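You operate a simulated robot arm through the tools that you are given. There is no shell and no other tool. Be economical: measure what you need, move in short steps, check, and stop when the job is done.

You run a simulated two-armed robot. Do the job below in one go: nothing can be reset, and whatever is moved stays where it is left.

## Task
Take the brass block and put it on top of the green spool. Take the green tape roll and put it on the stand's lower shelf. Shut the white door. Open the packs drawer. Do these in any order.

It is judged by the outcome, as a careful person would: the job done as asked, and still so three seconds after it is handed in. It fails if anything else is knocked over, pushed out of place, dropped, spilled or broken.

## Robot
Two 6-joint arms with two-finger grippers on one trunk, on a base that drives. Base frame: it is fixed to the floor where the robot stands at the start and does not move with it; the origin is under the middle of the robot, x ahead of it, y to its left, z up; the surface under the hand at the start is at about z = 850. Readings come in mm, degrees, newtons and seconds.
The left shoulder is at the start at [70, 176, 1137], the right one opposite. With the tool pointing down near the work surface each hand reaches from about 480 to 800 mm from the robot's upright axis, wherever it stands, measured 20 degrees to its own side. Places, roughly: brass block (5x5x2 cm) [500, -100, 900]; green spool (7x7x5 cm) [900, 700, 900]; green tape roll (6x6x2 cm) [0, 2500, 900]; packs drawer [-1000, 1200, 700]; stand's lower shelf [1300, -700, 200]; white door [-1800, 1900, 1000]. Payload 2.45 kg a hand.
The tool frame of a hand sits at the grasp point between the pads (the TCP): z along the fingers, y along the line on which they close. The tips reach 26 mm beyond it. The gripper opens to 96 mm. The gripper's body begins 69 mm behind the TCP.
Orientation is that of the tool frame in the base frame, as a unit quaternion [w, x, y, z]. With the fingers straight down and closing along the base's y, the tool's x points along the base's -x, its y along +y and its z along -z.

## Interface
- The arms move only by the tool drive_tool. It takes "left_increments", "right_increments" or both (then of equal length, played together; a hand with none holds still); each is a list of rows, each a list of 6 numbers: the shift along the tool's x, y, z in units of 50 mm (1.0 is 50 mm), then the turn, a rotation vector about the tool's x, y, z in units of 4 degrees (1.0 is 4 degrees). In form: [[dx, dy, dz, wx, wy, wz], ...]. A call has 1 to 8 rows; each row shifts and turns the commanded pose from where the row before left it, along the tool's axes as they then stand. "left_hand" and "right_hand" are, for a hand that has rows, the gripper command, from -1 (shut) to 1 (fully open), values between in proportion, set as the call begins (left out, the last holds). A call with a number of a shift or a turn outside -1 to 1 is refused whole. A row lasts 0.2 s, in which the tool goes at most 50 mm and 8.6 degrees; a call with a longer step from one row to the next is refused whole, and so is a gripper value outside its range. Where a pose cannot be reached the arm comes as near as it can. A force on the tool above 40 N (or 10 N above the force at the start of the call, whichever is more), or a blocked arm, ends the call early, and 0.2 s more pass. Each finger halts on what it meets, pressing with about 29 N; the grip force reading is that of the motor and also rises with nothing between the fingers. The clock runs only during rows and for 0.2 s after the last one: add rows that do not move to give the fingers time. The reply holds the time, the measured pose of the TCP, the force on the tool along the base axes, the opening and the grip force, in the units named above and with some noise, with the torque about the TCP (base axes, N m) and any sound that the robot's microphone picked up.
- Cameras (640 x 400 px; columns grow to the right, rows downward): "scene" is now at [135.2, -4, 1444.3]; the picture's right is [-0.05, -1.00, 0.00], its down [-0.67, 0.04, -0.74] and it looks along [0.74, -0.04, -0.67] (base axes); focal length 290 px, centre (320, 200). "left" rides on the left gripper at [82, -3, -98] in its tool frame; the picture's right is [0.04, 1.00, 0.00], its down [-0.73, 0.03, -0.68] and it looks along [-0.68, 0.03, 0.73] (tool axes); focal length 256 px, centre (320, 200). "right" rides on the right gripper at [82, 3, -98] in its tool frame; the picture's right is [-0.04, 1.00, 0.00], its down [-0.73, -0.03, -0.68] and it looks along [-0.68, -0.03, 0.73] (tool axes); focal length 256 px, centre (320, 200). There is no depth. A picture from a camera that has moved, and an enlarged one, comes with that camera's place and axes in the base frame and with its lens.
- camera(camera): a new picture of that camera. The clock stands still meanwhile.
- lift_body(by): slides the trunk up (or, below 0, down) by that many mm; the arms and the scene camera ride with it, the base frame stays. It gives what a move gives, with no picture.
- roll_base(legs): drives the robot by 1 to 6 legs, each [ahead, left, turn to the left] in mm, mm and degrees, along the robot's own axes; the way and the turn of a leg run together, so that a leg with both is an arc; at most 1500 mm and 180 degrees a leg. The arms and the cameras ride along, it lands a little off, and it stops where it bumps. It gives what a move gives.
- turn_head(pan, tilt): turns the head with the scene camera to pan (to the left, within 86 degrees either way) and tilt (down, from -29 to 69), counted from straight ahead of the robot. It gives what a move gives.
- inspect(camera, box): a new picture of the part [left, top, right, bottom] of that camera's present view, enlarged. The clock stands still meanwhile.
- job_done(): hands the job in; it is judged then, once.

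Work in short steps. Places have to be worked out from the pictures, the camera data and where the tool is seen: move nearer, look again, correct. Check each grasp and each placing, and mend what went wrong. You have 165 turns and 122 pictures in all, those below and enlarged ones among them. Open the grippers and draw the arms clear of the work before you hand the job in, unless the task says otherwise; then end with one line.

The tools are called after ">>>" as a command line: name --argument value ..., lists and objects as JSON in quotes. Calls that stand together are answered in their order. drive_tool: Moves the arms, as the interface text tells. Its arguments: {"type":"object","properties":{"left_increments":{"type":"array"},"left_hand":{"type":"number"},"right_increments":{"type":"array"},"right_hand":{"type":"number"}},"required":[]} The other tools are called the same way: lift_body (by) slides the trunk up or down; roll_base (legs) drives the base; turn_head (pan, tilt) turns the head that bears the scene camera; camera (camera) takes a picture; inspect (camera, box) takes an enlarged picture of a part of a camera's view; job_done () hands the job in.

At the start:

```text
time_s: 0.0
left_ee_pos: [623.1, 168.9, 1152.9]
left_ee_rot: [0.0, 0.0, 1.0, 0.0]
left_contact_force: [0.0, -0.1, 0.2]
left_ft_torque: [0.02, 0.04, 0.0]
left_grip_width: 95.9
left_finger_force: 0.1
right_ee_pos: [403.0, -234.3, 1075.0]
right_ee_rot: [0.0, 0.0, 1.0, 0.0]
right_contact_force: [0.6, -1.1, 0.1]
right_ft_torque: [-0.01, -0.03, -0.02]
right_grip_width: 96.1
right_finger_force: 0.1
trunk travel left (down, up): [-621.0, 219.0]
robot x, y, heading: [-1.9, -2.0, 0.1]
head pan, tilt: [-3.2, 42.0]
```

scene: 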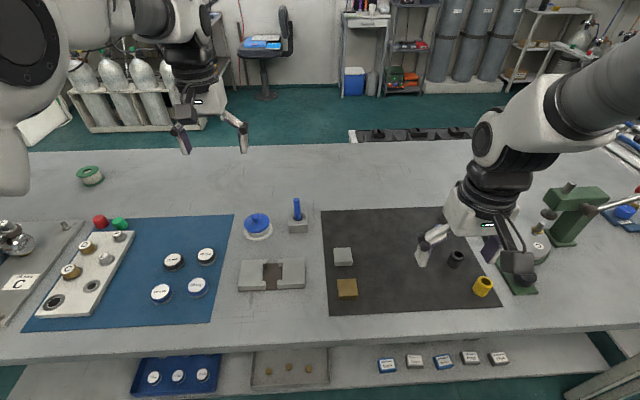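
right: 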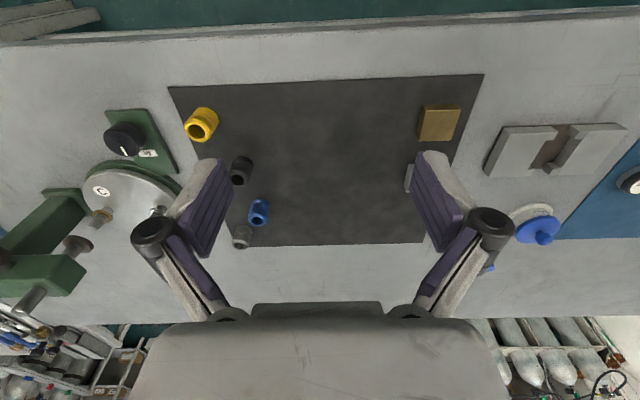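
left: 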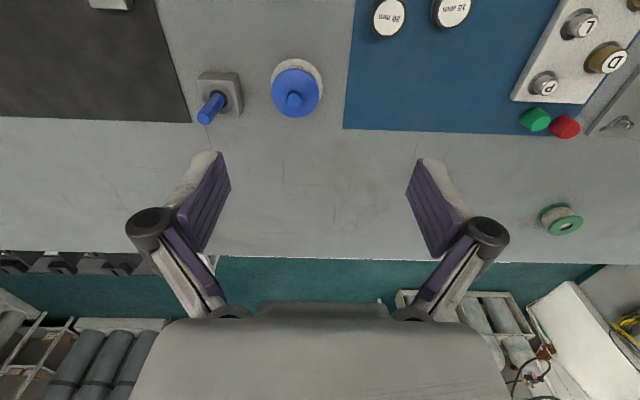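

The right-hand view shows the brass block at about [477, -82, 860], with a grey block some 80 mm beyond it. I'll enlarge it to see its angle.

>>> inspect --camera "scene" --box '[260, 200, 420, 320]'

>>> inspect --camera "scene" --box '[320, 0, 640, 200]'

>>> inspect --camera "scene" --box '[0, 100, 240, 250]'

```text
3.33 times, centred on (340, 260) of scene
camera zoom: at [135.2, -4.0, 1444.3], right [-0.05, -1.0, 0.0], down [-0.67, 0.04, -0.74], along [0.74, -0.04, -0.67], focal length 967 px, centre (253, 0)
```

zoom: 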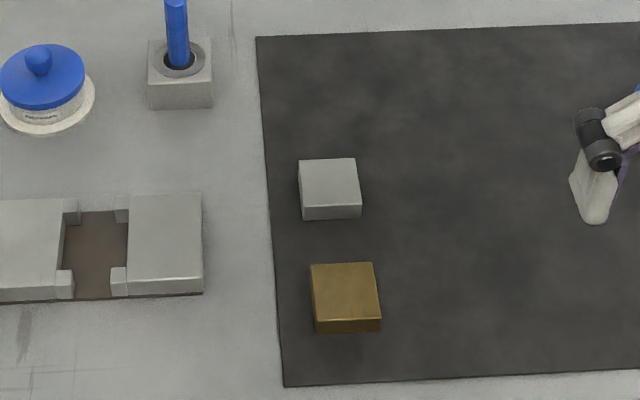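

```text
2.00 times, centred on (480, 100) of scene
camera zoom: at [135.2, -4.0, 1444.3], right [-0.05, -1.0, 0.0], down [-0.67, 0.04, -0.74], along [0.74, -0.04, -0.67], focal length 580 px, centre (0, 400)
```

zoom: 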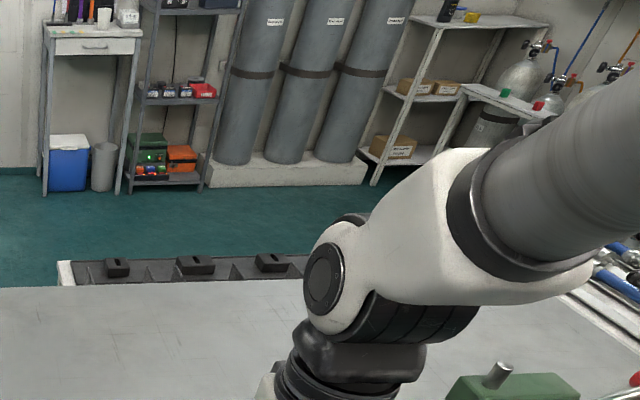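

```text
2.67 times, centred on (120, 175) of scene
camera zoom: at [135.2, -4.0, 1444.3], right [-0.05, -1.0, 0.0], down [-0.67, 0.04, -0.74], along [0.74, -0.04, -0.67], focal length 774 px, centre (853, 267)
```

zoom: 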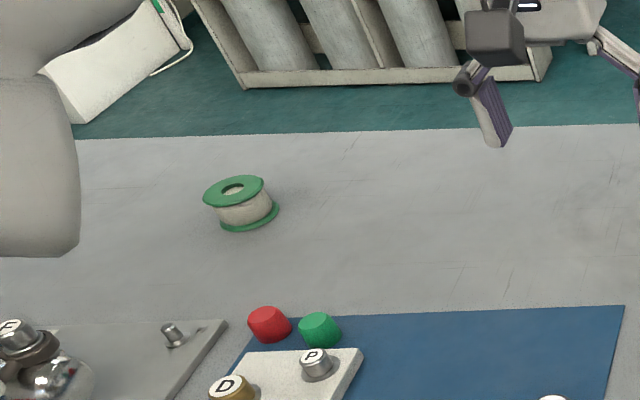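

The block is squared to the base axes with its top centre at about [478, -83, 870]. I'll move the right hand above it at z≈975 and look.

>>> drive_tool --right_increments '[[-0.375, 0.755, 0.5, 0, 0, 0], [-0.375, 0.755, 0.5, 0, 0, 0], [-0.375, 0.755, 0.5, 0, 0, 0], [-0.375, 0.755, 0.5, 0, 0, 0], [0, 0, 0, 0, 0, 0]]' --right_hand 1

>>> camera --camera "right"

>>> turn_head --pan 60 --tilt 25

>>> camera --camera "scene"

>>> turn_head --pan -60 --tilt 25

>>> camera --camera "scene"

```text
time_s: 1.2
left_ee_pos: [620.5, 167.1, 1153.4]
left_ee_rot: [0.001, 0.0, 1.0, 0.0]
left_contact_force: [0.0, 0.1, 0.0]
left_ft_torque: [-0.02, -0.03, 0.02]
left_grip_width: 96.0
left_finger_force: 0.1
right_ee_pos: [506.3, -136.8, 993.7]
right_ee_rot: [0.009, 0.023, 0.999, 0.036]
right_contact_force: [0.3, 0.6, -0.3]
right_ft_torque: [0.01, -0.02, -0.03]
right_grip_width: 96.2
right_finger_force: 0.0
right hand out of reach, approached as far as the arm can: row 3, 4
trunk travel left (down, up): [-621.0, 219.0]
robot x, y, heading: [-0.6, 0.7, 0.2]
head pan, tilt: [-3.2, 42.0]
```

```text
115 pictures are left
camera right: at [423.7, -138.0, 1090.7], right [0.09, 0.99, 0.07], down [0.72, -0.11, 0.69], along [0.69, -0.01, -0.72], focal length 256 px, centre (320, 200)
```

right: 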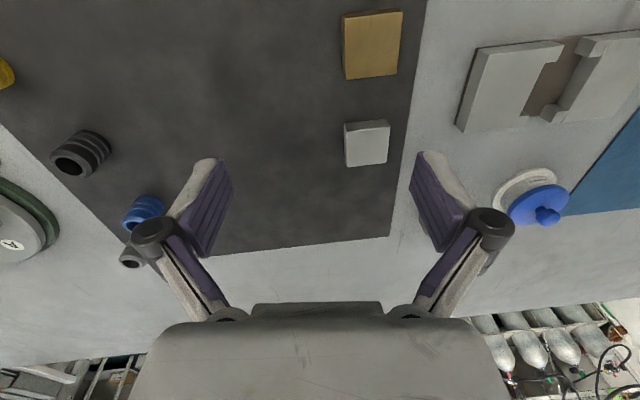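

```text
time_s: 2.5
left_ee_pos: [623.0, 167.3, 1152.4]
left_ee_rot: [0.0, 0.0, 1.0, 0.0]
left_contact_force: [-0.2, 0.3, 0.5]
left_ft_torque: [0.03, -0.03, -0.01]
left_grip_width: 96.0
left_finger_force: 0.1
right_ee_pos: [506.5, -137.6, 987.2]
right_ee_rot: [0.001, 0.024, 0.999, 0.038]
right_contact_force: [0.5, 0.5, 0.2]
right_ft_torque: [-0.03, -0.02, -0.02]
right_grip_width: 95.9
right_finger_force: 0.1
trunk travel left (down, up): [-621.0, 219.0]
robot x, y, heading: [-0.7, -0.2, -0.0]
head pan, tilt: [60.0, 25.0]
```

```text
114 pictures are left
camera scene: at [98.1, 80.4, 1470.5], right [0.87, -0.5, 0.0], down [-0.21, -0.37, -0.91], along [0.45, 0.78, -0.42], focal length 290 px, centre (320, 200)
```

scene: 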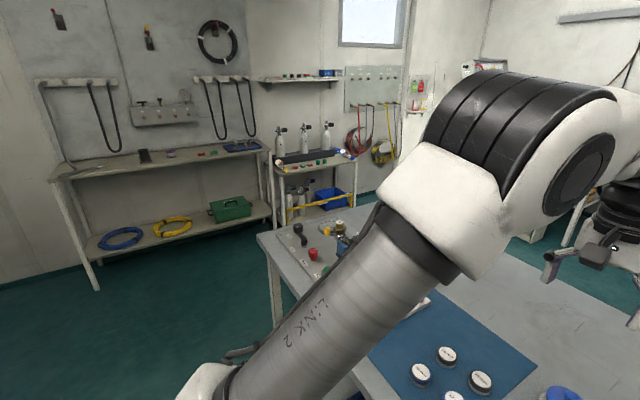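

```text
time_s: 4.5
left_ee_pos: [623.1, 169.4, 1152.1]
left_ee_rot: [0.001, 0.0, 1.0, 0.0]
left_contact_force: [0.2, -1.6, -0.3]
left_ft_torque: [-0.01, -0.03, 0.0]
left_grip_width: 95.5
left_finger_force: 0.0
right_ee_pos: [506.1, -137.6, 987.4]
right_ee_rot: [-0.001, 0.025, 0.999, 0.037]
right_contact_force: [0.0, -0.2, 0.7]
right_ft_torque: [0.01, 0.0, -0.02]
right_grip_width: 96.1
right_finger_force: 0.0
trunk travel left (down, up): [-621.0, 219.0]
robot x, y, heading: [0.6, 2.2, -0.1]
head pan, tilt: [-60.0, 25.0]
```

```text
113 pictures are left
camera scene: at [97.9, -79.1, 1470.6], right [-0.87, -0.5, 0.0], down [-0.21, 0.37, -0.91], along [0.45, -0.78, -0.42], focal length 290 px, centre (320, 200)
```

scene: 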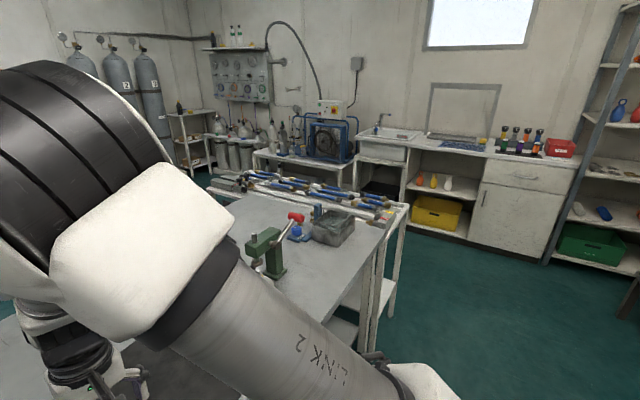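

The block is too near for the arm, so I need to stand farther back and to the left of it. I'll roll back 90 and left 125, facing the same way.

>>> roll_base --legs '[[-90, 125, 0]]'

>>> turn_head --pan -10 --tilt 45

>>> camera --camera "right"

>>> camera --camera "scene"

```text
time_s: 5.9
left_ee_pos: [533.2, 292.1, 1151.2]
left_ee_rot: [0.0, -0.001, 1.0, 0.001]
left_contact_force: [-0.5, 0.0, 0.3]
left_ft_torque: [-0.02, 0.01, -0.04]
left_grip_width: 96.0
left_finger_force: 0.1
right_ee_pos: [417.7, -13.9, 987.0]
right_ee_rot: [0.0, 0.023, 0.999, 0.038]
right_contact_force: [1.3, 0.9, -0.7]
right_ft_torque: [0.01, 0.02, -0.01]
right_grip_width: 95.9
right_finger_force: 0.1
trunk travel left (down, up): [-621.0, 219.0]
robot x, y, heading: [-91.2, 126.1, 0.0]
head pan, tilt: [-60.0, 25.0]
```

```text
time_s: 7.1
left_ee_pos: [532.1, 293.3, 1151.8]
left_ee_rot: [0.0, -0.001, 1.0, 0.0]
left_contact_force: [0.8, -0.9, 0.7]
left_ft_torque: [0.01, 0.02, -0.01]
left_grip_width: 96.2
left_finger_force: 0.0
right_ee_pos: [417.1, -14.4, 987.3]
right_ee_rot: [0.0, 0.025, 0.999, 0.04]
right_contact_force: [0.8, -1.0, 0.5]
right_ft_torque: [0.04, -0.05, -0.02]
right_grip_width: 96.1
right_finger_force: 0.0
trunk travel left (down, up): [-621.0, 219.0]
robot x, y, heading: [-89.7, 124.8, 0.2]
head pan, tilt: [-10.0, 45.0]
```

```text
112 pictures are left
camera right: at [335.0, -15.0, 1085.8], right [0.09, 0.99, 0.08], down [0.73, -0.12, 0.67], along [0.68, 0.0, -0.74], focal length 256 px, centre (320, 200)
```

right: 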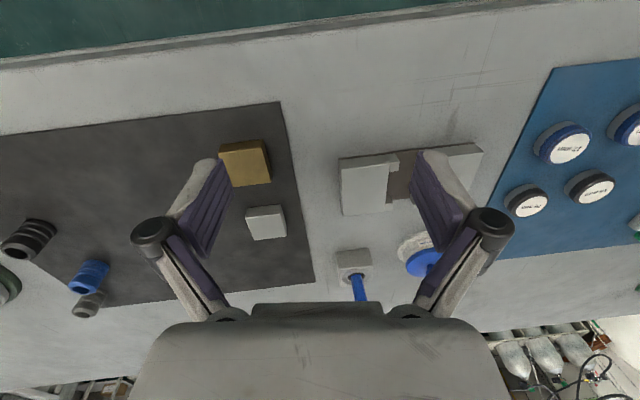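

```text
111 pictures are left
camera scene: at [41.9, 110.8, 1440.0], right [-0.17, -0.98, 0.0], down [-0.7, 0.12, -0.71], along [0.7, -0.12, -0.71], focal length 290 px, centre (320, 200)
```

scene: 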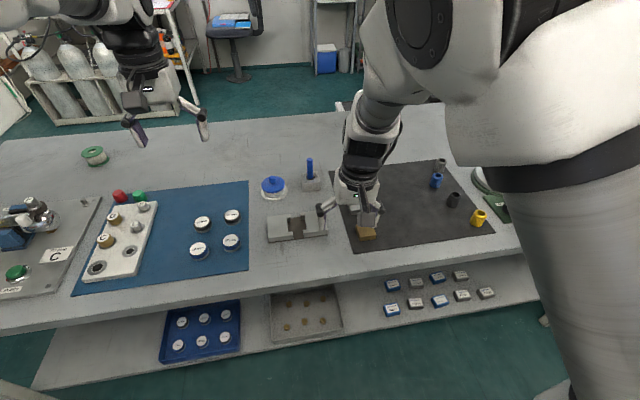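

The camera data still put the block at about [474, -83]. The hand is at [417, -14, 987], slightly tilted; I'll move over the block and read where it really ends up.

>>> drive_tool --right_increments '[[-0.6, -0.7, 0, 0, 0, 0], [-0.6, -0.7, 0, 0, 0, 0], [0, 0, 0, 0, 0, 0]]'

```text
time_s: 7.9
left_ee_pos: [530.9, 295.9, 1152.3]
left_ee_rot: [0.0, -0.001, 1.0, 0.0]
left_contact_force: [0.1, 0.4, 1.0]
left_ft_torque: [-0.03, 0.03, -0.01]
left_grip_width: 96.1
left_finger_force: 0.1
right_ee_pos: [472.1, -84.4, 981.8]
right_ee_rot: [0.001, 0.022, 0.999, 0.036]
right_contact_force: [-0.6, -0.1, 0.8]
right_ft_torque: [-0.04, 0.02, -0.02]
right_grip_width: 96.1
right_finger_force: 0.1
trunk travel left (down, up): [-621.0, 219.0]
robot x, y, heading: [-91.9, 123.2, 0.1]
head pan, tilt: [-10.0, 45.0]
```

The commands start from the measured pose. I'll undo the tilt (about +4.1° about tool x, −2.5° about tool z) and come down to z≈935.

>>> drive_tool --right_increments '[[-0.07, 0.02, 0, 1.0, 0, -0.62], [0, 0, 0.9, 0, 0, 0], [0, 0, 0, 0, 0, 0]]'

>>> camera --camera "right"

```text
time_s: 8.7
left_ee_pos: [532.1, 291.9, 1153.6]
left_ee_rot: [-0.001, 0.0, 1.0, 0.0]
left_contact_force: [0.5, 1.1, 0.4]
left_ft_torque: [0.01, -0.02, -0.02]
left_grip_width: 96.0
left_finger_force: 0.1
right_ee_pos: [475.9, -85.4, 937.2]
right_ee_rot: [0.0, 0.002, 1.0, 0.003]
right_contact_force: [0.8, 0.1, -0.4]
right_ft_torque: [0.02, 0.03, -0.01]
right_grip_width: 96.2
right_finger_force: 0.0
trunk travel left (down, up): [-621.0, 219.0]
robot x, y, heading: [-88.7, 123.9, 0.1]
head pan, tilt: [-10.0, 45.0]
```

```text
110 pictures are left
camera right: at [393.9, -83.0, 1034.5], right [0.04, 1.0, 0.01], down [0.73, -0.04, 0.68], along [0.68, -0.03, -0.73], focal length 256 px, centre (320, 200)
```

right: 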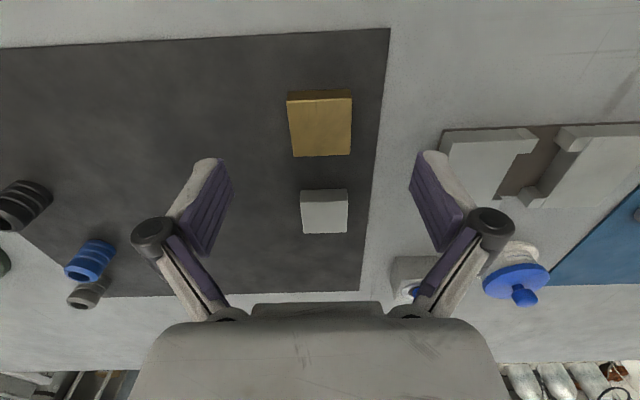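

Block centre works out at [478, -86], almost exactly under the TCP. I'll descend to z≈881, so the tips stay clear of the mat, and then close.

>>> drive_tool --right_increments '[[-0.03, 0, 0.6, 0, 0, 0], [0, 0, 0.52, 0, 0, 0], [0, 0, 0, 0, 0, 0]]'

>>> drive_tool --right_increments '[[0, 0, 0, 0, 0, 0], [0, 0, 0, 0, 0, 0], [0, 0, 0, 0, 0, 0]]' --right_hand -1

>>> camera --camera "right"

```text
time_s: 9.5
left_ee_pos: [532.6, 292.7, 1152.6]
left_ee_rot: [0.001, 0.0, 1.0, 0.0]
left_contact_force: [-0.3, 0.6, -0.6]
left_ft_torque: [0.01, 0.01, -0.02]
left_grip_width: 96.0
left_finger_force: 0.0
right_ee_pos: [476.6, -82.5, 880.2]
right_ee_rot: [0.0, 0.002, 1.0, 0.003]
right_contact_force: [-0.1, -0.4, 0.0]
right_ft_torque: [0.0, 0.03, -0.02]
right_grip_width: 95.8
right_finger_force: 0.1
trunk travel left (down, up): [-621.0, 219.0]
robot x, y, heading: [-90.7, 125.4, 0.2]
head pan, tilt: [-10.0, 45.0]
```

```text
time_s: 10.3
left_ee_pos: [531.0, 293.3, 1152.5]
left_ee_rot: [0.0, -0.001, 1.0, 0.0]
left_contact_force: [-0.7, -0.8, 0.5]
left_ft_torque: [-0.01, -0.02, 0.01]
left_grip_width: 95.8
left_finger_force: 0.2
right_ee_pos: [478.2, -84.5, 881.4]
right_ee_rot: [0.001, 0.001, 1.0, 0.001]
right_contact_force: [2.5, -4.5, 7.0]
right_ft_torque: [-0.07, -0.11, -0.04]
right_grip_width: 42.7
right_finger_force: 28.9
trunk travel left (down, up): [-621.0, 219.0]
robot x, y, heading: [-90.2, 123.2, 0.1]
head pan, tilt: [-10.0, 45.0]
```

```text
109 pictures are left
camera right: at [395.8, -81.9, 978.8], right [0.04, 1.0, 0.01], down [0.73, -0.04, 0.68], along [0.68, -0.03, -0.73], focal length 256 px, centre (320, 200)
```

right: 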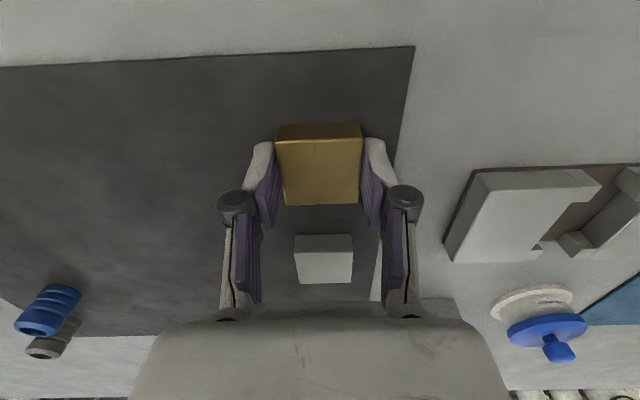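

Gripped: opening 42.7 mm at 29 N. I'll lift the block and check.

>>> drive_tool --right_increments '[[0, 0, -0.6, 0, 0, 0], [0, 0, -1, 0, 0, 0], [0, 0, -1, 0, 0, 0], [0, 0, 0, 0, 0, 0]]'

>>> camera --camera "right"

>>> turn_head --pan 15 --tilt 69

>>> camera --camera "scene"

```text
time_s: 11.3
left_ee_pos: [534.7, 293.3, 1152.7]
left_ee_rot: [0.0, 0.0, 1.0, 0.0]
left_contact_force: [0.3, 0.2, 0.0]
left_ft_torque: [-0.01, 0.0, 0.03]
left_grip_width: 95.9
left_finger_force: 0.0
right_ee_pos: [478.2, -84.1, 1008.7]
right_ee_rot: [-0.001, 0.002, 1.0, 0.003]
right_contact_force: [-0.7, 0.1, -2.0]
right_ft_torque: [0.04, 0.01, 0.04]
right_grip_width: 42.7
right_finger_force: 28.8
trunk travel left (down, up): [-621.0, 219.0]
robot x, y, heading: [-86.3, 121.9, 0.1]
head pan, tilt: [-10.0, 45.0]
```

```text
108 pictures are left
camera right: at [396.1, -81.6, 1107.6], right [0.04, 1.0, 0.01], down [0.73, -0.04, 0.68], along [0.68, -0.03, -0.74], focal length 256 px, centre (320, 200)
```

right: 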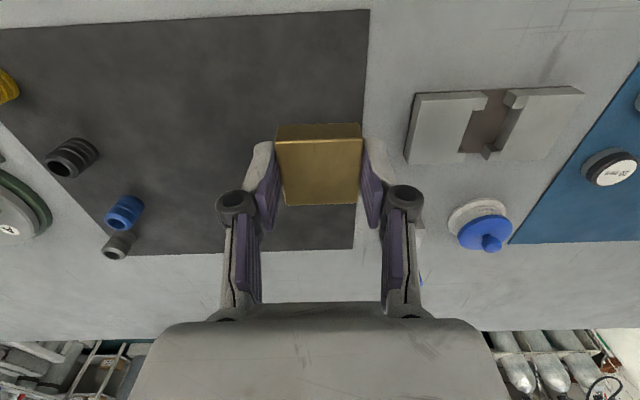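

```text
time_s: 12.2
left_ee_pos: [533.9, 292.7, 1152.0]
left_ee_rot: [0.0, 0.001, 1.0, 0.0]
left_contact_force: [0.5, -0.2, 0.7]
left_ft_torque: [0.05, -0.01, -0.02]
left_grip_width: 95.9
left_finger_force: 0.1
right_ee_pos: [476.7, -82.9, 1009.4]
right_ee_rot: [0.0, 0.001, 1.0, 0.003]
right_contact_force: [-0.5, 0.4, -2.2]
right_ft_torque: [0.01, 0.0, 0.03]
right_grip_width: 42.6
right_finger_force: 29.3
trunk travel left (down, up): [-621.0, 219.0]
robot x, y, heading: [-87.4, 122.7, 0.3]
head pan, tilt: [15.0, 68.8]
```

```text
107 pictures are left
camera scene: at [16.2, 139.0, 1411.1], right [0.26, -0.97, 0.0], down [-0.9, -0.24, -0.36], along [0.35, 0.09, -0.93], focal length 290 px, centre (320, 200)
```

scene: 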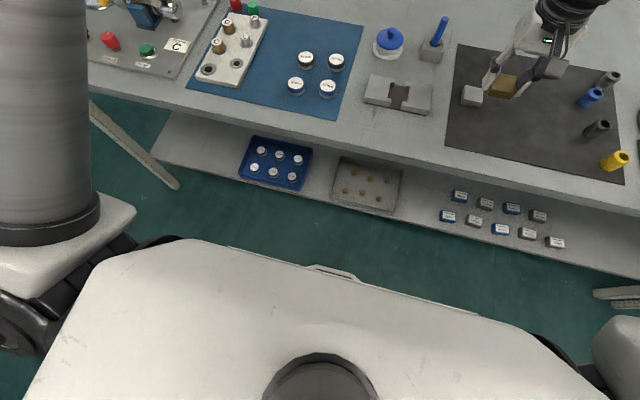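

The block is securely held. The spool is best reached from the far side of the bench, so I'll look to both sides before driving round its left end.

>>> turn_head --pan 86 --tilt 30

>>> camera --camera "scene"

>>> turn_head --pan -86 --tilt 30

>>> camera --camera "scene"

```text
time_s: 13.6
left_ee_pos: [532.6, 292.2, 1152.5]
left_ee_rot: [0.0, 0.0, 1.0, 0.001]
left_contact_force: [0.2, 0.4, -0.6]
left_ft_torque: [-0.03, 0.02, 0.06]
left_grip_width: 96.4
left_finger_force: 0.1
right_ee_pos: [478.3, -83.5, 1010.3]
right_ee_rot: [0.0, 0.001, 1.0, 0.002]
right_contact_force: [-0.8, -0.5, -2.3]
right_ft_torque: [0.0, -0.01, -0.02]
right_grip_width: 42.7
right_finger_force: 29.0
trunk travel left (down, up): [-621.0, 219.0]
robot x, y, heading: [-87.9, 125.9, -0.0]
head pan, tilt: [85.9, 30.0]
```

```text
106 pictures are left
camera scene: at [-31.3, 214.6, 1462.5], right [1.0, -0.07, 0.0], down [-0.04, -0.5, -0.87], along [0.06, 0.86, -0.5], focal length 290 px, centre (320, 200)
```

scene: 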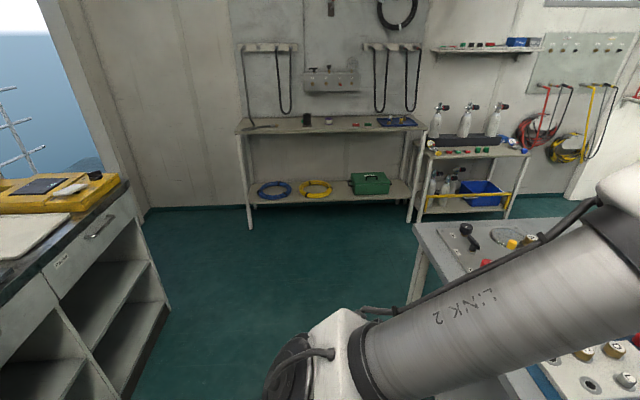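

```text
time_s: 16.2
left_ee_pos: [532.6, 292.4, 1151.5]
left_ee_rot: [-0.001, 0.0, 1.0, 0.0]
left_contact_force: [-0.1, 0.3, -0.6]
left_ft_torque: [0.02, 0.04, 0.01]
left_grip_width: 96.0
left_finger_force: 0.0
right_ee_pos: [477.0, -84.1, 1008.8]
right_ee_rot: [0.0, 0.002, 1.0, 0.003]
right_contact_force: [0.3, 0.2, -2.8]
right_ft_torque: [-0.02, 0.0, -0.02]
right_grip_width: 42.5
right_finger_force: 29.3
trunk travel left (down, up): [-621.0, 219.0]
robot x, y, heading: [-91.6, 120.8, -0.0]
head pan, tilt: [-85.9, 30.0]
```

```text
105 pictures are left
camera scene: at [-31.0, 34.2, 1462.6], right [-1.0, -0.07, 0.0], down [-0.04, 0.5, -0.87], along [0.06, -0.86, -0.5], focal length 290 px, centre (320, 200)
```

scene: 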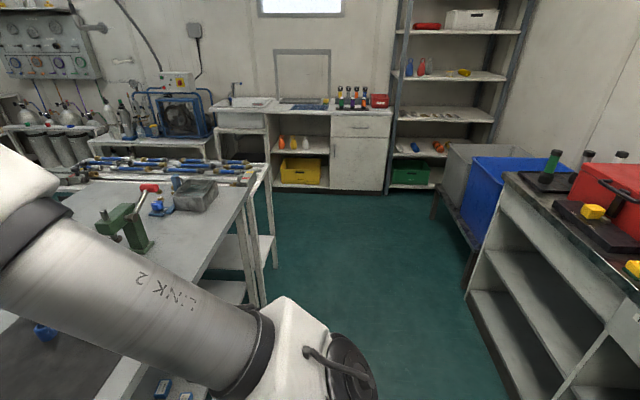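

The aisle is clear to the left. I'll back off about 215, strafe left 1500 past the bench's end, and look ahead before going on.

>>> roll_base --legs '[[-215, 0, 0], [0, 1500, 0]]'

>>> turn_head --pan 0 --tilt 30

>>> camera --camera "scene"

>>> turn_head --pan 75 --tilt 35

>>> camera --camera "scene"

```text
time_s: 24.9
left_ee_pos: [328.3, 1785.5, 1152.9]
left_ee_rot: [0.0, 0.008, 1.0, 0.0]
left_contact_force: [0.0, -0.4, -0.2]
left_ft_torque: [0.0, 0.0, 0.01]
left_grip_width: 96.3
left_finger_force: 0.1
right_ee_pos: [265.4, 1410.1, 1009.6]
right_ee_rot: [0.0, 0.01, 1.0, 0.002]
right_contact_force: [-0.3, -0.4, -2.6]
right_ft_torque: [0.0, 0.0, 0.01]
right_grip_width: 42.6
right_finger_force: 28.8
trunk travel left (down, up): [-621.0, 219.0]
robot x, y, heading: [-294.5, 1623.3, -1.0]
head pan, tilt: [-85.9, 30.0]
```

```text
time_s: 26.5
left_ee_pos: [327.1, 1784.3, 1152.7]
left_ee_rot: [0.0, 0.008, 1.0, 0.0]
left_contact_force: [-0.3, 0.8, -0.9]
left_ft_torque: [-0.01, 0.01, 0.02]
left_grip_width: 96.0
left_finger_force: 0.0
right_ee_pos: [266.0, 1409.9, 1009.5]
right_ee_rot: [0.0, 0.01, 1.0, 0.002]
right_contact_force: [0.1, -0.3, -3.0]
right_ft_torque: [0.01, -0.01, -0.01]
right_grip_width: 42.5
right_finger_force: 29.1
trunk travel left (down, up): [-621.0, 219.0]
robot x, y, heading: [-298.9, 1625.8, -1.1]
head pan, tilt: [0.0, 30.0]
```

```text
104 pictures are left
camera scene: at [-155.0, 1625.2, 1462.5], right [-0.02, -1.0, 0.0], down [-0.5, 0.01, -0.87], along [0.87, -0.01, -0.5], focal length 290 px, centre (320, 200)
```

scene: 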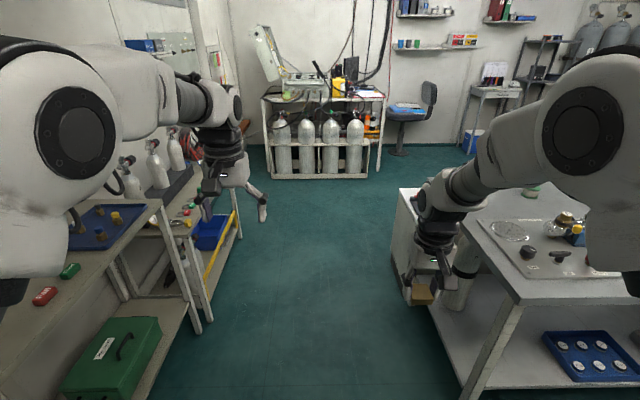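

```text
time_s: 28.0
left_ee_pos: [328.4, 1785.1, 1151.4]
left_ee_rot: [0.0, 0.007, 1.0, 0.0]
left_contact_force: [-0.8, -0.1, -0.4]
left_ft_torque: [-0.01, 0.01, 0.0]
left_grip_width: 95.7
left_finger_force: 0.1
right_ee_pos: [265.3, 1409.6, 1007.8]
right_ee_rot: [-0.001, 0.01, 1.0, 0.003]
right_contact_force: [-0.2, -0.1, -3.1]
right_ft_torque: [0.01, -0.01, 0.01]
right_grip_width: 42.5
right_finger_force: 28.7
trunk travel left (down, up): [-621.0, 219.0]
robot x, y, heading: [-295.9, 1625.6, -1.1]
head pan, tilt: [75.0, 35.0]
```

```text
103 pictures are left
camera scene: at [-221.2, 1711.4, 1454.8], right [0.96, -0.27, 0.0], down [-0.16, -0.55, -0.82], along [0.22, 0.79, -0.57], focal length 290 px, centre (320, 200)
```

scene: 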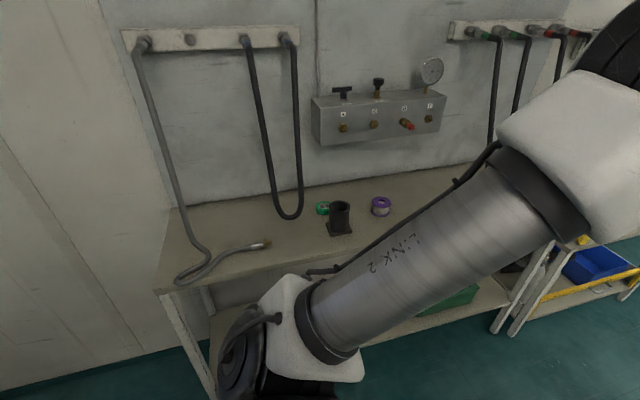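

The green tape roll is at about [-5, 2455] on the left bench, behind a black holder. My left hand is free, so I'll fetch it now: raise the block hand, move to x≈205 and turn to face the bench.

>>> drive_tool --right_increments '[[0, 0, -1, 0, 0, 0], [0, 0, -1, 0, 0, 0], [0, 0, 0, 0, 0, 0]]'

>>> roll_base --legs '[[500, 30, 0], [0, 0, 91], [130, 0, 0]]'

>>> turn_head --pan 10 --tilt 42

>>> camera --camera "scene"

>>> camera --camera "left"

```text
time_s: 28.8
left_ee_pos: [328.5, 1785.9, 1152.2]
left_ee_rot: [-0.002, 0.008, 1.0, 0.0]
left_contact_force: [-0.5, 0.4, -0.6]
left_ft_torque: [-0.02, 0.0, 0.01]
left_grip_width: 95.9
left_finger_force: 0.1
right_ee_pos: [266.8, 1409.7, 1110.2]
right_ee_rot: [-0.002, 0.011, 1.0, 0.002]
right_contact_force: [0.1, 0.7, -3.4]
right_ft_torque: [-0.01, 0.06, 0.0]
right_grip_width: 42.6
right_finger_force: 29.1
trunk travel left (down, up): [-621.0, 219.0]
robot x, y, heading: [-297.0, 1627.1, -0.7]
head pan, tilt: [75.0, 35.0]
```

```text
time_s: 36.5
left_ee_pos: [45.6, 2403.4, 1152.7]
left_ee_rot: [0.0, -0.705, 0.709, 0.0]
left_contact_force: [-0.6, 0.2, 0.5]
left_ft_torque: [-0.01, 0.0, -0.01]
left_grip_width: 95.8
left_finger_force: 0.0
right_ee_pos: [421.2, 2345.9, 1109.6]
right_ee_rot: [-0.002, -0.703, 0.711, 0.001]
right_contact_force: [0.3, 0.2, -3.2]
right_ft_torque: [0.01, -0.01, -0.05]
right_grip_width: 42.6
right_finger_force: 28.9
trunk travel left (down, up): [-621.0, 219.0]
robot x, y, heading: [214.0, 1780.4, 89.8]
head pan, tilt: [75.0, 35.0]
```

```text
time_s: 37.9
left_ee_pos: [45.7, 2404.1, 1152.5]
left_ee_rot: [0.0, -0.705, 0.709, 0.0]
left_contact_force: [0.5, 0.3, 0.2]
left_ft_torque: [-0.01, -0.01, 0.01]
left_grip_width: 96.1
left_finger_force: 0.1
right_ee_pos: [422.1, 2346.1, 1110.4]
right_ee_rot: [-0.002, -0.703, 0.711, 0.002]
right_contact_force: [-0.4, -0.2, -2.6]
right_ft_torque: [-0.01, 0.0, 0.02]
right_grip_width: 42.7
right_finger_force: 29.1
trunk travel left (down, up): [-621.0, 219.0]
robot x, y, heading: [211.7, 1781.0, 90.0]
head pan, tilt: [10.0, 42.0]
```

```text
102 pictures are left
camera scene: at [198.8, 1914.5, 1444.2], right [0.99, 0.17, 0.0], down [0.11, -0.66, -0.74], along [-0.13, 0.73, -0.67], focal length 290 px, centre (320, 200)
```

scene: 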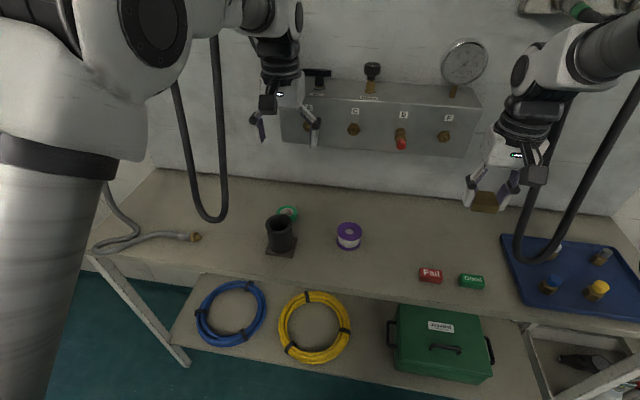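

```text
101 pictures are left
camera left: at [49.6, 2321.4, 1248.3], right [-1.0, -0.03, 0.0], down [-0.03, 0.73, 0.68], along [-0.02, 0.68, -0.73], focal length 256 px, centre (320, 200)
```

left: 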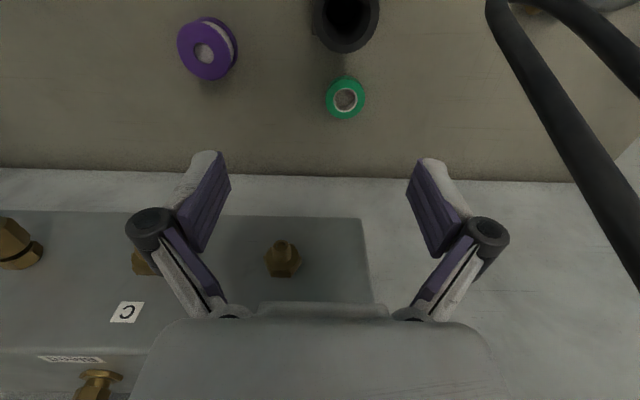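

Two views place the tape at about [10, 2465, 880], with the black holder just in front (rim ≈[22, 2358, 957]) and a gauge box on the wall behind. To clear both I'll yaw the left hand 45° and lean it 12°, starting with the yaw up high.

>>> drive_tool --left_increments '[[0, 0, 0, 0, 0, 1], [0, 0, 0, 0, 0, 1], [0, 0, 0, 0, 0, 1], [0, 0, 0, 0, 0, 1], [0, 0, 0, 0, 0, 1], [0, 0, 0, 0, 0, 1], [0, 0, 0, 0, 0, 1], [0, 0, 0, 0, 0, 1]]' --left_hand 1

>>> drive_tool --left_increments '[[0, 0, 0, 0, 0, 1], [0, 0, 0, 0, 0, 1], [0, 0, 0, 0, 0, 1], [0, 0, 0, 0, 0, 0.25], [0, 0, 0, -0.71, -0.71, 0], [0, 0, 0, -0.71, -0.71, 0], [0, 0, 0, -0.71, -0.71, 0], [0, 0, 0, 0, 0, 0]]'

>>> camera --camera "left"

>>> camera --camera "scene"

```text
time_s: 39.7
left_ee_pos: [46.6, 2403.2, 1151.9]
left_ee_rot: [0.0, -0.482, 0.876, 0.001]
left_contact_force: [-0.2, 0.3, 0.5]
left_ft_torque: [0.01, 0.0, 0.01]
left_grip_width: 95.9
left_finger_force: 0.1
right_ee_pos: [422.5, 2345.5, 1110.4]
right_ee_rot: [-0.001, -0.703, 0.711, 0.002]
right_contact_force: [-0.4, -0.1, -3.4]
right_ft_torque: [-0.01, -0.04, 0.03]
right_grip_width: 42.8
right_finger_force: 29.0
trunk travel left (down, up): [-621.0, 219.0]
robot x, y, heading: [210.3, 1781.1, 89.5]
head pan, tilt: [10.0, 42.0]
```

```text
time_s: 41.5
left_ee_pos: [46.5, 2404.4, 1151.7]
left_ee_rot: [0.04, -0.378, 0.92, 0.097]
left_contact_force: [0.3, -0.8, -0.6]
left_ft_torque: [0.0, 0.01, -0.01]
left_grip_width: 95.9
left_finger_force: 0.1
right_ee_pos: [420.9, 2346.0, 1110.3]
right_ee_rot: [-0.002, -0.704, 0.71, 0.002]
right_contact_force: [0.5, 0.1, -2.4]
right_ft_torque: [-0.02, 0.0, -0.02]
right_grip_width: 42.5
right_finger_force: 28.8
trunk travel left (down, up): [-621.0, 219.0]
robot x, y, heading: [211.6, 1781.9, 89.5]
head pan, tilt: [10.0, 42.0]
```

```text
100 pictures are left
camera left: at [-9.1, 2324.2, 1233.4], right [-0.73, 0.67, 0.14], down [0.5, 0.38, 0.78], along [0.46, 0.64, -0.61], focal length 256 px, centre (320, 200)
```

left: 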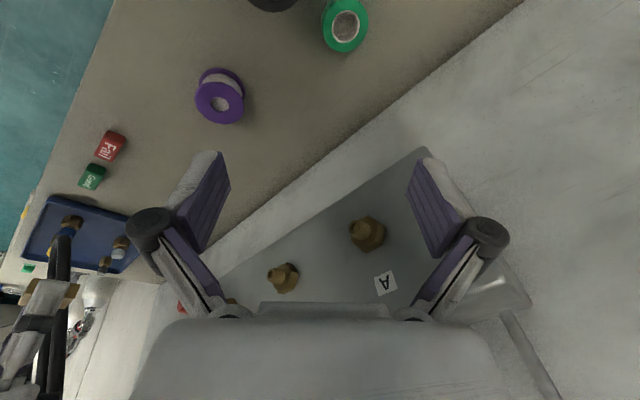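

```text
99 pictures are left
camera scene: at [198.9, 1914.6, 1444.2], right [0.99, 0.17, 0.0], down [0.11, -0.66, -0.74], along [-0.13, 0.73, -0.67], focal length 290 px, centre (320, 200)
```

scene: 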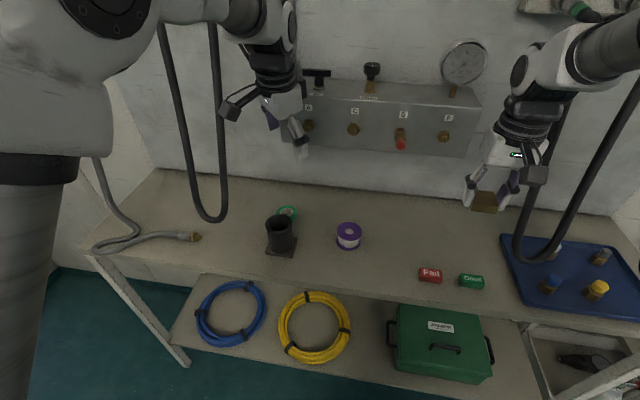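

Orientation is as planned, but the lean makes one finger lower than the other. I'll change it to a 14° lean about the closing axis only, so both tips are level.

>>> drive_tool --left_increments '[[0, 0, 0, 0.71, -0.47, 0], [0, 0, 0, 0.71, -0.47, 0], [0, 0, 0, 0.71, -0.47, 0], [0, 0, 0, 0, 0, 0]]'

```text
time_s: 42.5
left_ee_pos: [46.9, 2404.9, 1151.8]
left_ee_rot: [0.115, -0.369, 0.921, 0.047]
left_contact_force: [0.2, -0.4, -0.6]
left_ft_torque: [-0.01, -0.01, -0.03]
left_grip_width: 95.7
left_finger_force: 0.1
right_ee_pos: [422.2, 2347.4, 1109.6]
right_ee_rot: [-0.003, -0.703, 0.711, 0.002]
right_contact_force: [-1.0, 0.5, -3.2]
right_ft_torque: [-0.02, -0.01, -0.02]
right_grip_width: 42.8
right_finger_force: 28.4
trunk travel left (down, up): [-621.0, 219.0]
robot x, y, heading: [213.4, 1782.4, 89.6]
head pan, tilt: [10.0, 42.0]
```

Tips are level now. I'll move to a pre-grasp point 100 mm back along the tool axis from the tape, about [-9, 2446, 993].

>>> drive_tool --left_increments '[[0.255, 0.34, 0.756, 0, 0, 0], [0.255, 0.34, 0.756, 0, 0, 0], [0.255, 0.34, 0.756, 0, 0, 0], [0.255, 0.34, 0.756, 0, 0, 0], [0, 0, 0, 0, 0, 0]]'

>>> camera --camera "left"

>>> inspect --camera "scene" --box '[160, 40, 400, 280]'

```text
time_s: 43.7
left_ee_pos: [-10.3, 2444.0, 993.8]
left_ee_rot: [0.114, -0.369, 0.921, 0.048]
left_contact_force: [0.4, -0.4, 0.0]
left_ft_torque: [0.01, 0.02, 0.0]
left_grip_width: 95.9
left_finger_force: 0.1
right_ee_pos: [423.1, 2345.8, 1110.3]
right_ee_rot: [-0.002, -0.704, 0.711, 0.001]
right_contact_force: [-0.6, -0.9, -2.2]
right_ft_torque: [0.02, -0.04, 0.01]
right_grip_width: 42.9
right_finger_force: 29.1
trunk travel left (down, up): [-621.0, 219.0]
robot x, y, heading: [207.2, 1778.7, 89.8]
head pan, tilt: [10.0, 42.0]
```

```text
98 pictures are left
camera left: at [-80.4, 2368.8, 1067.0], right [-0.72, 0.7, -0.01], down [0.38, 0.4, 0.84], along [0.59, 0.6, -0.55], focal length 256 px, centre (320, 200)
```

left: 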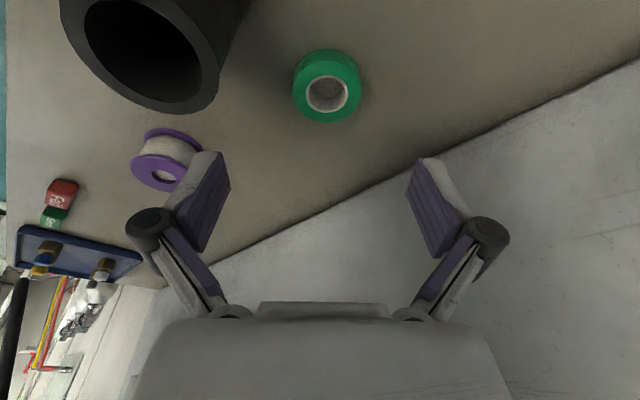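

```text
1.67 times, centred on (280, 160) of scene
camera zoom: at [199.7, 1913.1, 1444.4], right [0.99, 0.17, 0.0], down [0.11, -0.66, -0.74], along [-0.13, 0.73, -0.67], focal length 484 px, centre (387, 267)
```

zoom: 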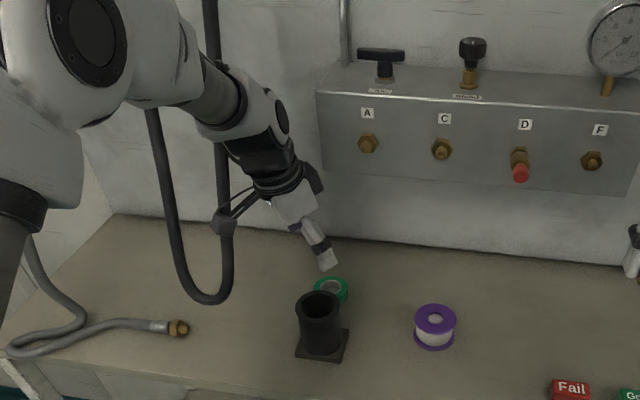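

The hose loop hangs close to the hand camera, at about [-92, 2396]. I'll turn the hand back 8° to widen that gap, then check with an enlarged view.

>>> drive_tool --left_increments '[[0, 0, 0, 0, 0, -1], [0, 0, 0, 0, 0, -1], [0, 0, 0, 0, 0, 0]]'

>>> inspect --camera "scene" --box '[220, 100, 340, 250]'

>>> camera --camera "left"

```text
time_s: 44.5
left_ee_pos: [-9.7, 2444.4, 992.8]
left_ee_rot: [0.117, -0.432, 0.893, 0.038]
left_contact_force: [0.1, -0.1, -0.1]
left_ft_torque: [-0.02, -0.01, -0.02]
left_grip_width: 95.7
left_finger_force: 0.1
right_ee_pos: [422.8, 2346.9, 1108.8]
right_ee_rot: [-0.002, -0.703, 0.711, 0.001]
right_contact_force: [0.3, 0.1, -3.5]
right_ft_torque: [-0.01, -0.02, 0.03]
right_grip_width: 42.5
right_finger_force: 28.8
trunk travel left (down, up): [-621.0, 219.0]
robot x, y, heading: [210.8, 1778.5, 89.5]
head pan, tilt: [10.0, 42.0]
```

```text
2.67 times, centred on (280, 175) of scene
camera zoom: at [198.7, 1914.7, 1444.2], right [0.99, 0.17, 0.0], down [0.11, -0.66, -0.74], along [-0.13, 0.73, -0.67], focal length 774 px, centre (427, 267)
```

zoom: 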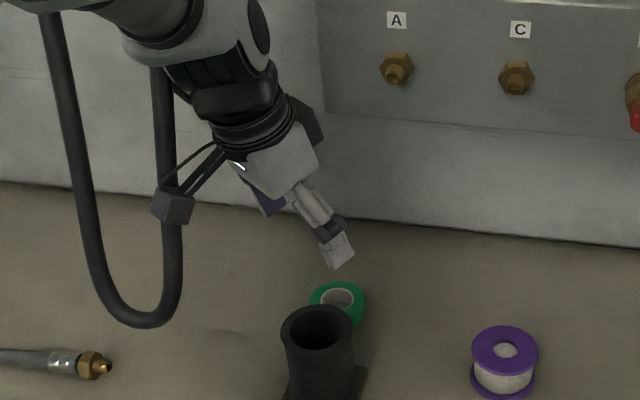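

```text
95 pictures are left
camera left: at [-72.9, 2362.5, 1066.6], right [-0.8, 0.59, -0.04], down [0.3, 0.46, 0.83], along [0.51, 0.66, -0.55], focal length 256 px, centre (320, 200)
```

left: 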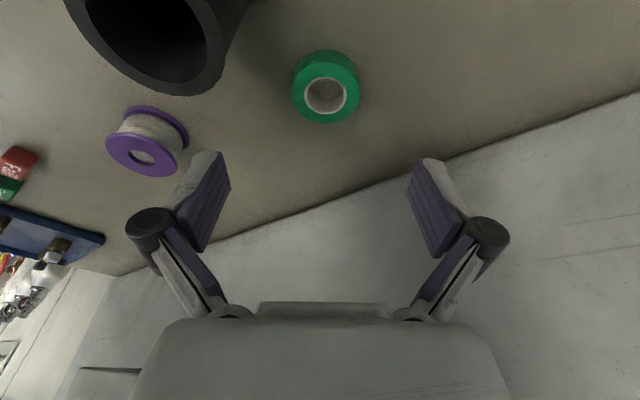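

The hose is now visibly clear of the camera cube. The tape is at about [4, 2462], so I'll advance 75 mm along the tool axis and look again.

>>> drive_tool --left_increments '[[0.02, 0.03, 0.8, 0, 0, 0], [0, 0.02, 0.7, 0, 0, 0], [0, 0, 0, 0, 0, 0]]'

>>> camera --camera "left"

>>> inspect --camera "scene" --box '[220, 120, 340, 270]'

```text
time_s: 45.3
left_ee_pos: [-0.4, 2456.7, 920.5]
left_ee_rot: [0.117, -0.432, 0.893, 0.038]
left_contact_force: [-0.3, -0.6, 0.0]
left_ft_torque: [0.01, 0.01, -0.02]
left_grip_width: 96.0
left_finger_force: 0.1
right_ee_pos: [423.2, 2344.7, 1111.0]
right_ee_rot: [-0.002, -0.703, 0.711, 0.002]
right_contact_force: [-0.2, -0.4, -2.9]
right_ft_torque: [-0.01, -0.03, -0.04]
right_grip_width: 42.6
right_finger_force: 28.4
trunk travel left (down, up): [-621.0, 219.0]
robot x, y, heading: [215.1, 1780.6, 89.5]
head pan, tilt: [10.0, 42.0]
```

```text
94 pictures are left
camera left: at [-62.5, 2375.2, 993.5], right [-0.8, 0.59, -0.04], down [0.3, 0.46, 0.84], along [0.51, 0.66, -0.55], focal length 256 px, centre (320, 200)
```

left: 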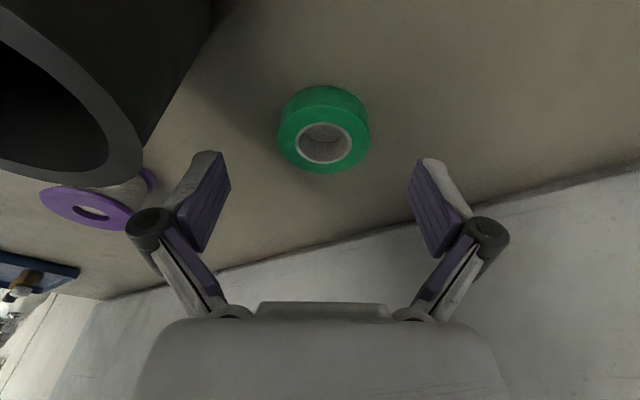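

```text
2.67 times, centred on (280, 195) of scene
camera zoom: at [199.0, 1913.1, 1444.4], right [0.99, 0.17, 0.0], down [0.11, -0.66, -0.74], along [-0.13, 0.73, -0.67], focal length 774 px, centre (427, 213)
```

zoom: 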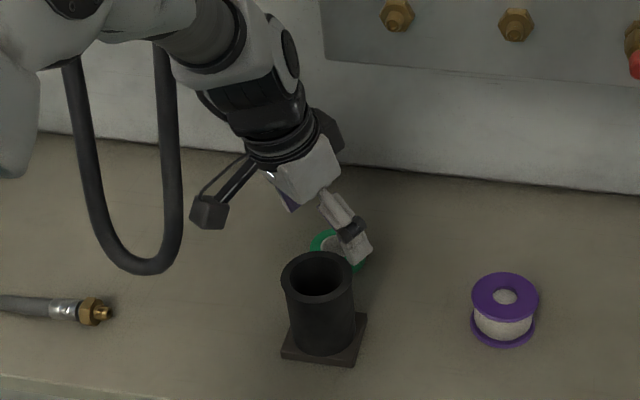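

The tape sits within about 3 mm of the closing line. I'll advance the last 24 mm and close.

>>> drive_tool --left_increments '[[0.05, 0.06, 0.48, 0, 0, 0], [0, 0, 0, 0, 0, 0]]'

>>> camera --camera "left"

```text
time_s: 45.9
left_ee_pos: [1.7, 2462.1, 896.2]
left_ee_rot: [0.116, -0.432, 0.893, 0.04]
left_contact_force: [-0.1, -0.7, 0.0]
left_ft_torque: [0.01, 0.04, 0.03]
left_grip_width: 96.3
left_finger_force: 0.0
right_ee_pos: [422.3, 2345.3, 1110.1]
right_ee_rot: [-0.002, -0.704, 0.71, 0.002]
right_contact_force: [0.0, -0.2, -2.5]
right_ft_torque: [0.02, -0.02, 0.0]
right_grip_width: 42.5
right_finger_force: 29.3
trunk travel left (down, up): [-621.0, 219.0]
robot x, y, heading: [208.5, 1780.7, 89.7]
head pan, tilt: [10.0, 42.0]
```

```text
92 pictures are left
camera left: at [-62.2, 2379.3, 969.8], right [-0.8, 0.59, -0.04], down [0.3, 0.46, 0.84], along [0.51, 0.66, -0.55], focal length 256 px, centre (320, 200)
```

left: 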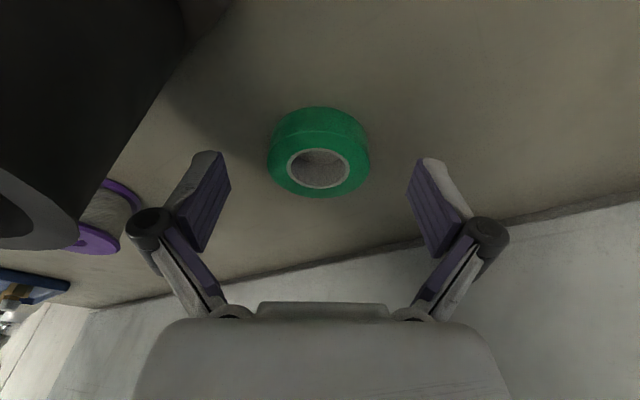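

The tape's apparent size shows its top just at tip level, so the bench is lower than I took it, at about z 852. I'll advance 13 mm more and close.

>>> drive_tool --left_increments '[[-0.06, 0, 0.26, 0, 0, 0], [0, 0, 0, 0, 0, 0]]'

>>> camera --camera "left"

```text
time_s: 46.5
left_ee_pos: [4.2, 2466.0, 884.3]
left_ee_rot: [0.116, -0.432, 0.894, 0.039]
left_contact_force: [0.7, 0.1, 0.6]
left_ft_torque: [0.01, 0.05, -0.03]
left_grip_width: 95.9
left_finger_force: 0.0
right_ee_pos: [422.4, 2345.8, 1109.1]
right_ee_rot: [-0.002, -0.703, 0.711, 0.002]
right_contact_force: [0.9, -0.8, -2.5]
right_ft_torque: [0.01, -0.01, -0.02]
right_grip_width: 42.5
right_finger_force: 28.2
trunk travel left (down, up): [-621.0, 219.0]
robot x, y, heading: [210.8, 1779.9, 89.8]
head pan, tilt: [10.0, 42.0]
```

```text
91 pictures are left
camera left: at [-58.2, 2384.2, 957.8], right [-0.8, 0.59, -0.04], down [0.3, 0.46, 0.84], along [0.51, 0.66, -0.55], focal length 256 px, centre (320, 200)
```

left: 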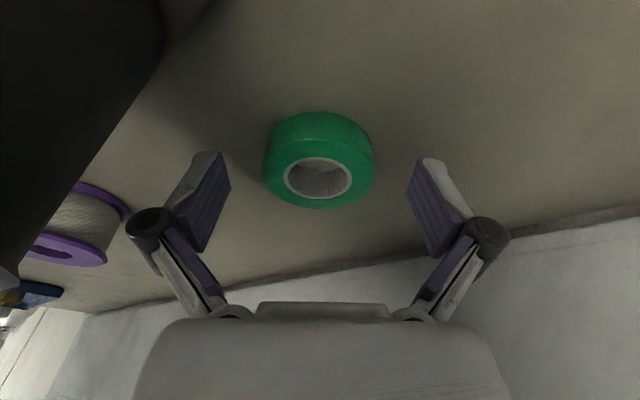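

Tape top is now about 10 mm beyond the TCP, so the tips overlap it by about 15 mm. I'll close.

>>> drive_tool --left_increments '[[0, 0, 0, 0, 0, 0], [0, 0, 0, 0, 0, 0], [0, 0, 0, 0, 0, 0]]' --left_hand -1

>>> camera --camera "left"

```text
time_s: 47.3
left_ee_pos: [4.3, 2466.6, 886.4]
left_ee_rot: [0.118, -0.432, 0.893, 0.04]
left_contact_force: [-4.5, 5.7, 18.8]
left_ft_torque: [0.45, 0.51, -0.1]
left_grip_width: 55.2
left_finger_force: 29.2
right_ee_pos: [422.2, 2345.0, 1109.7]
right_ee_rot: [-0.001, -0.704, 0.711, 0.001]
right_contact_force: [0.2, -0.6, -2.0]
right_ft_torque: [-0.01, 0.01, -0.03]
right_grip_width: 43.0
right_finger_force: 28.5
trunk travel left (down, up): [-621.0, 219.0]
robot x, y, heading: [206.4, 1781.8, 89.8]
head pan, tilt: [10.0, 42.0]
```

```text
90 pictures are left
camera left: at [-58.4, 2384.3, 959.7], right [-0.8, 0.59, -0.04], down [0.3, 0.46, 0.84], along [0.51, 0.66, -0.55], focal length 256 px, centre (320, 200)
```

left: 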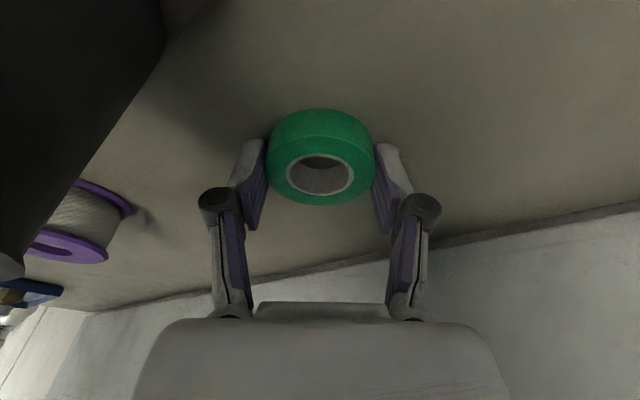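

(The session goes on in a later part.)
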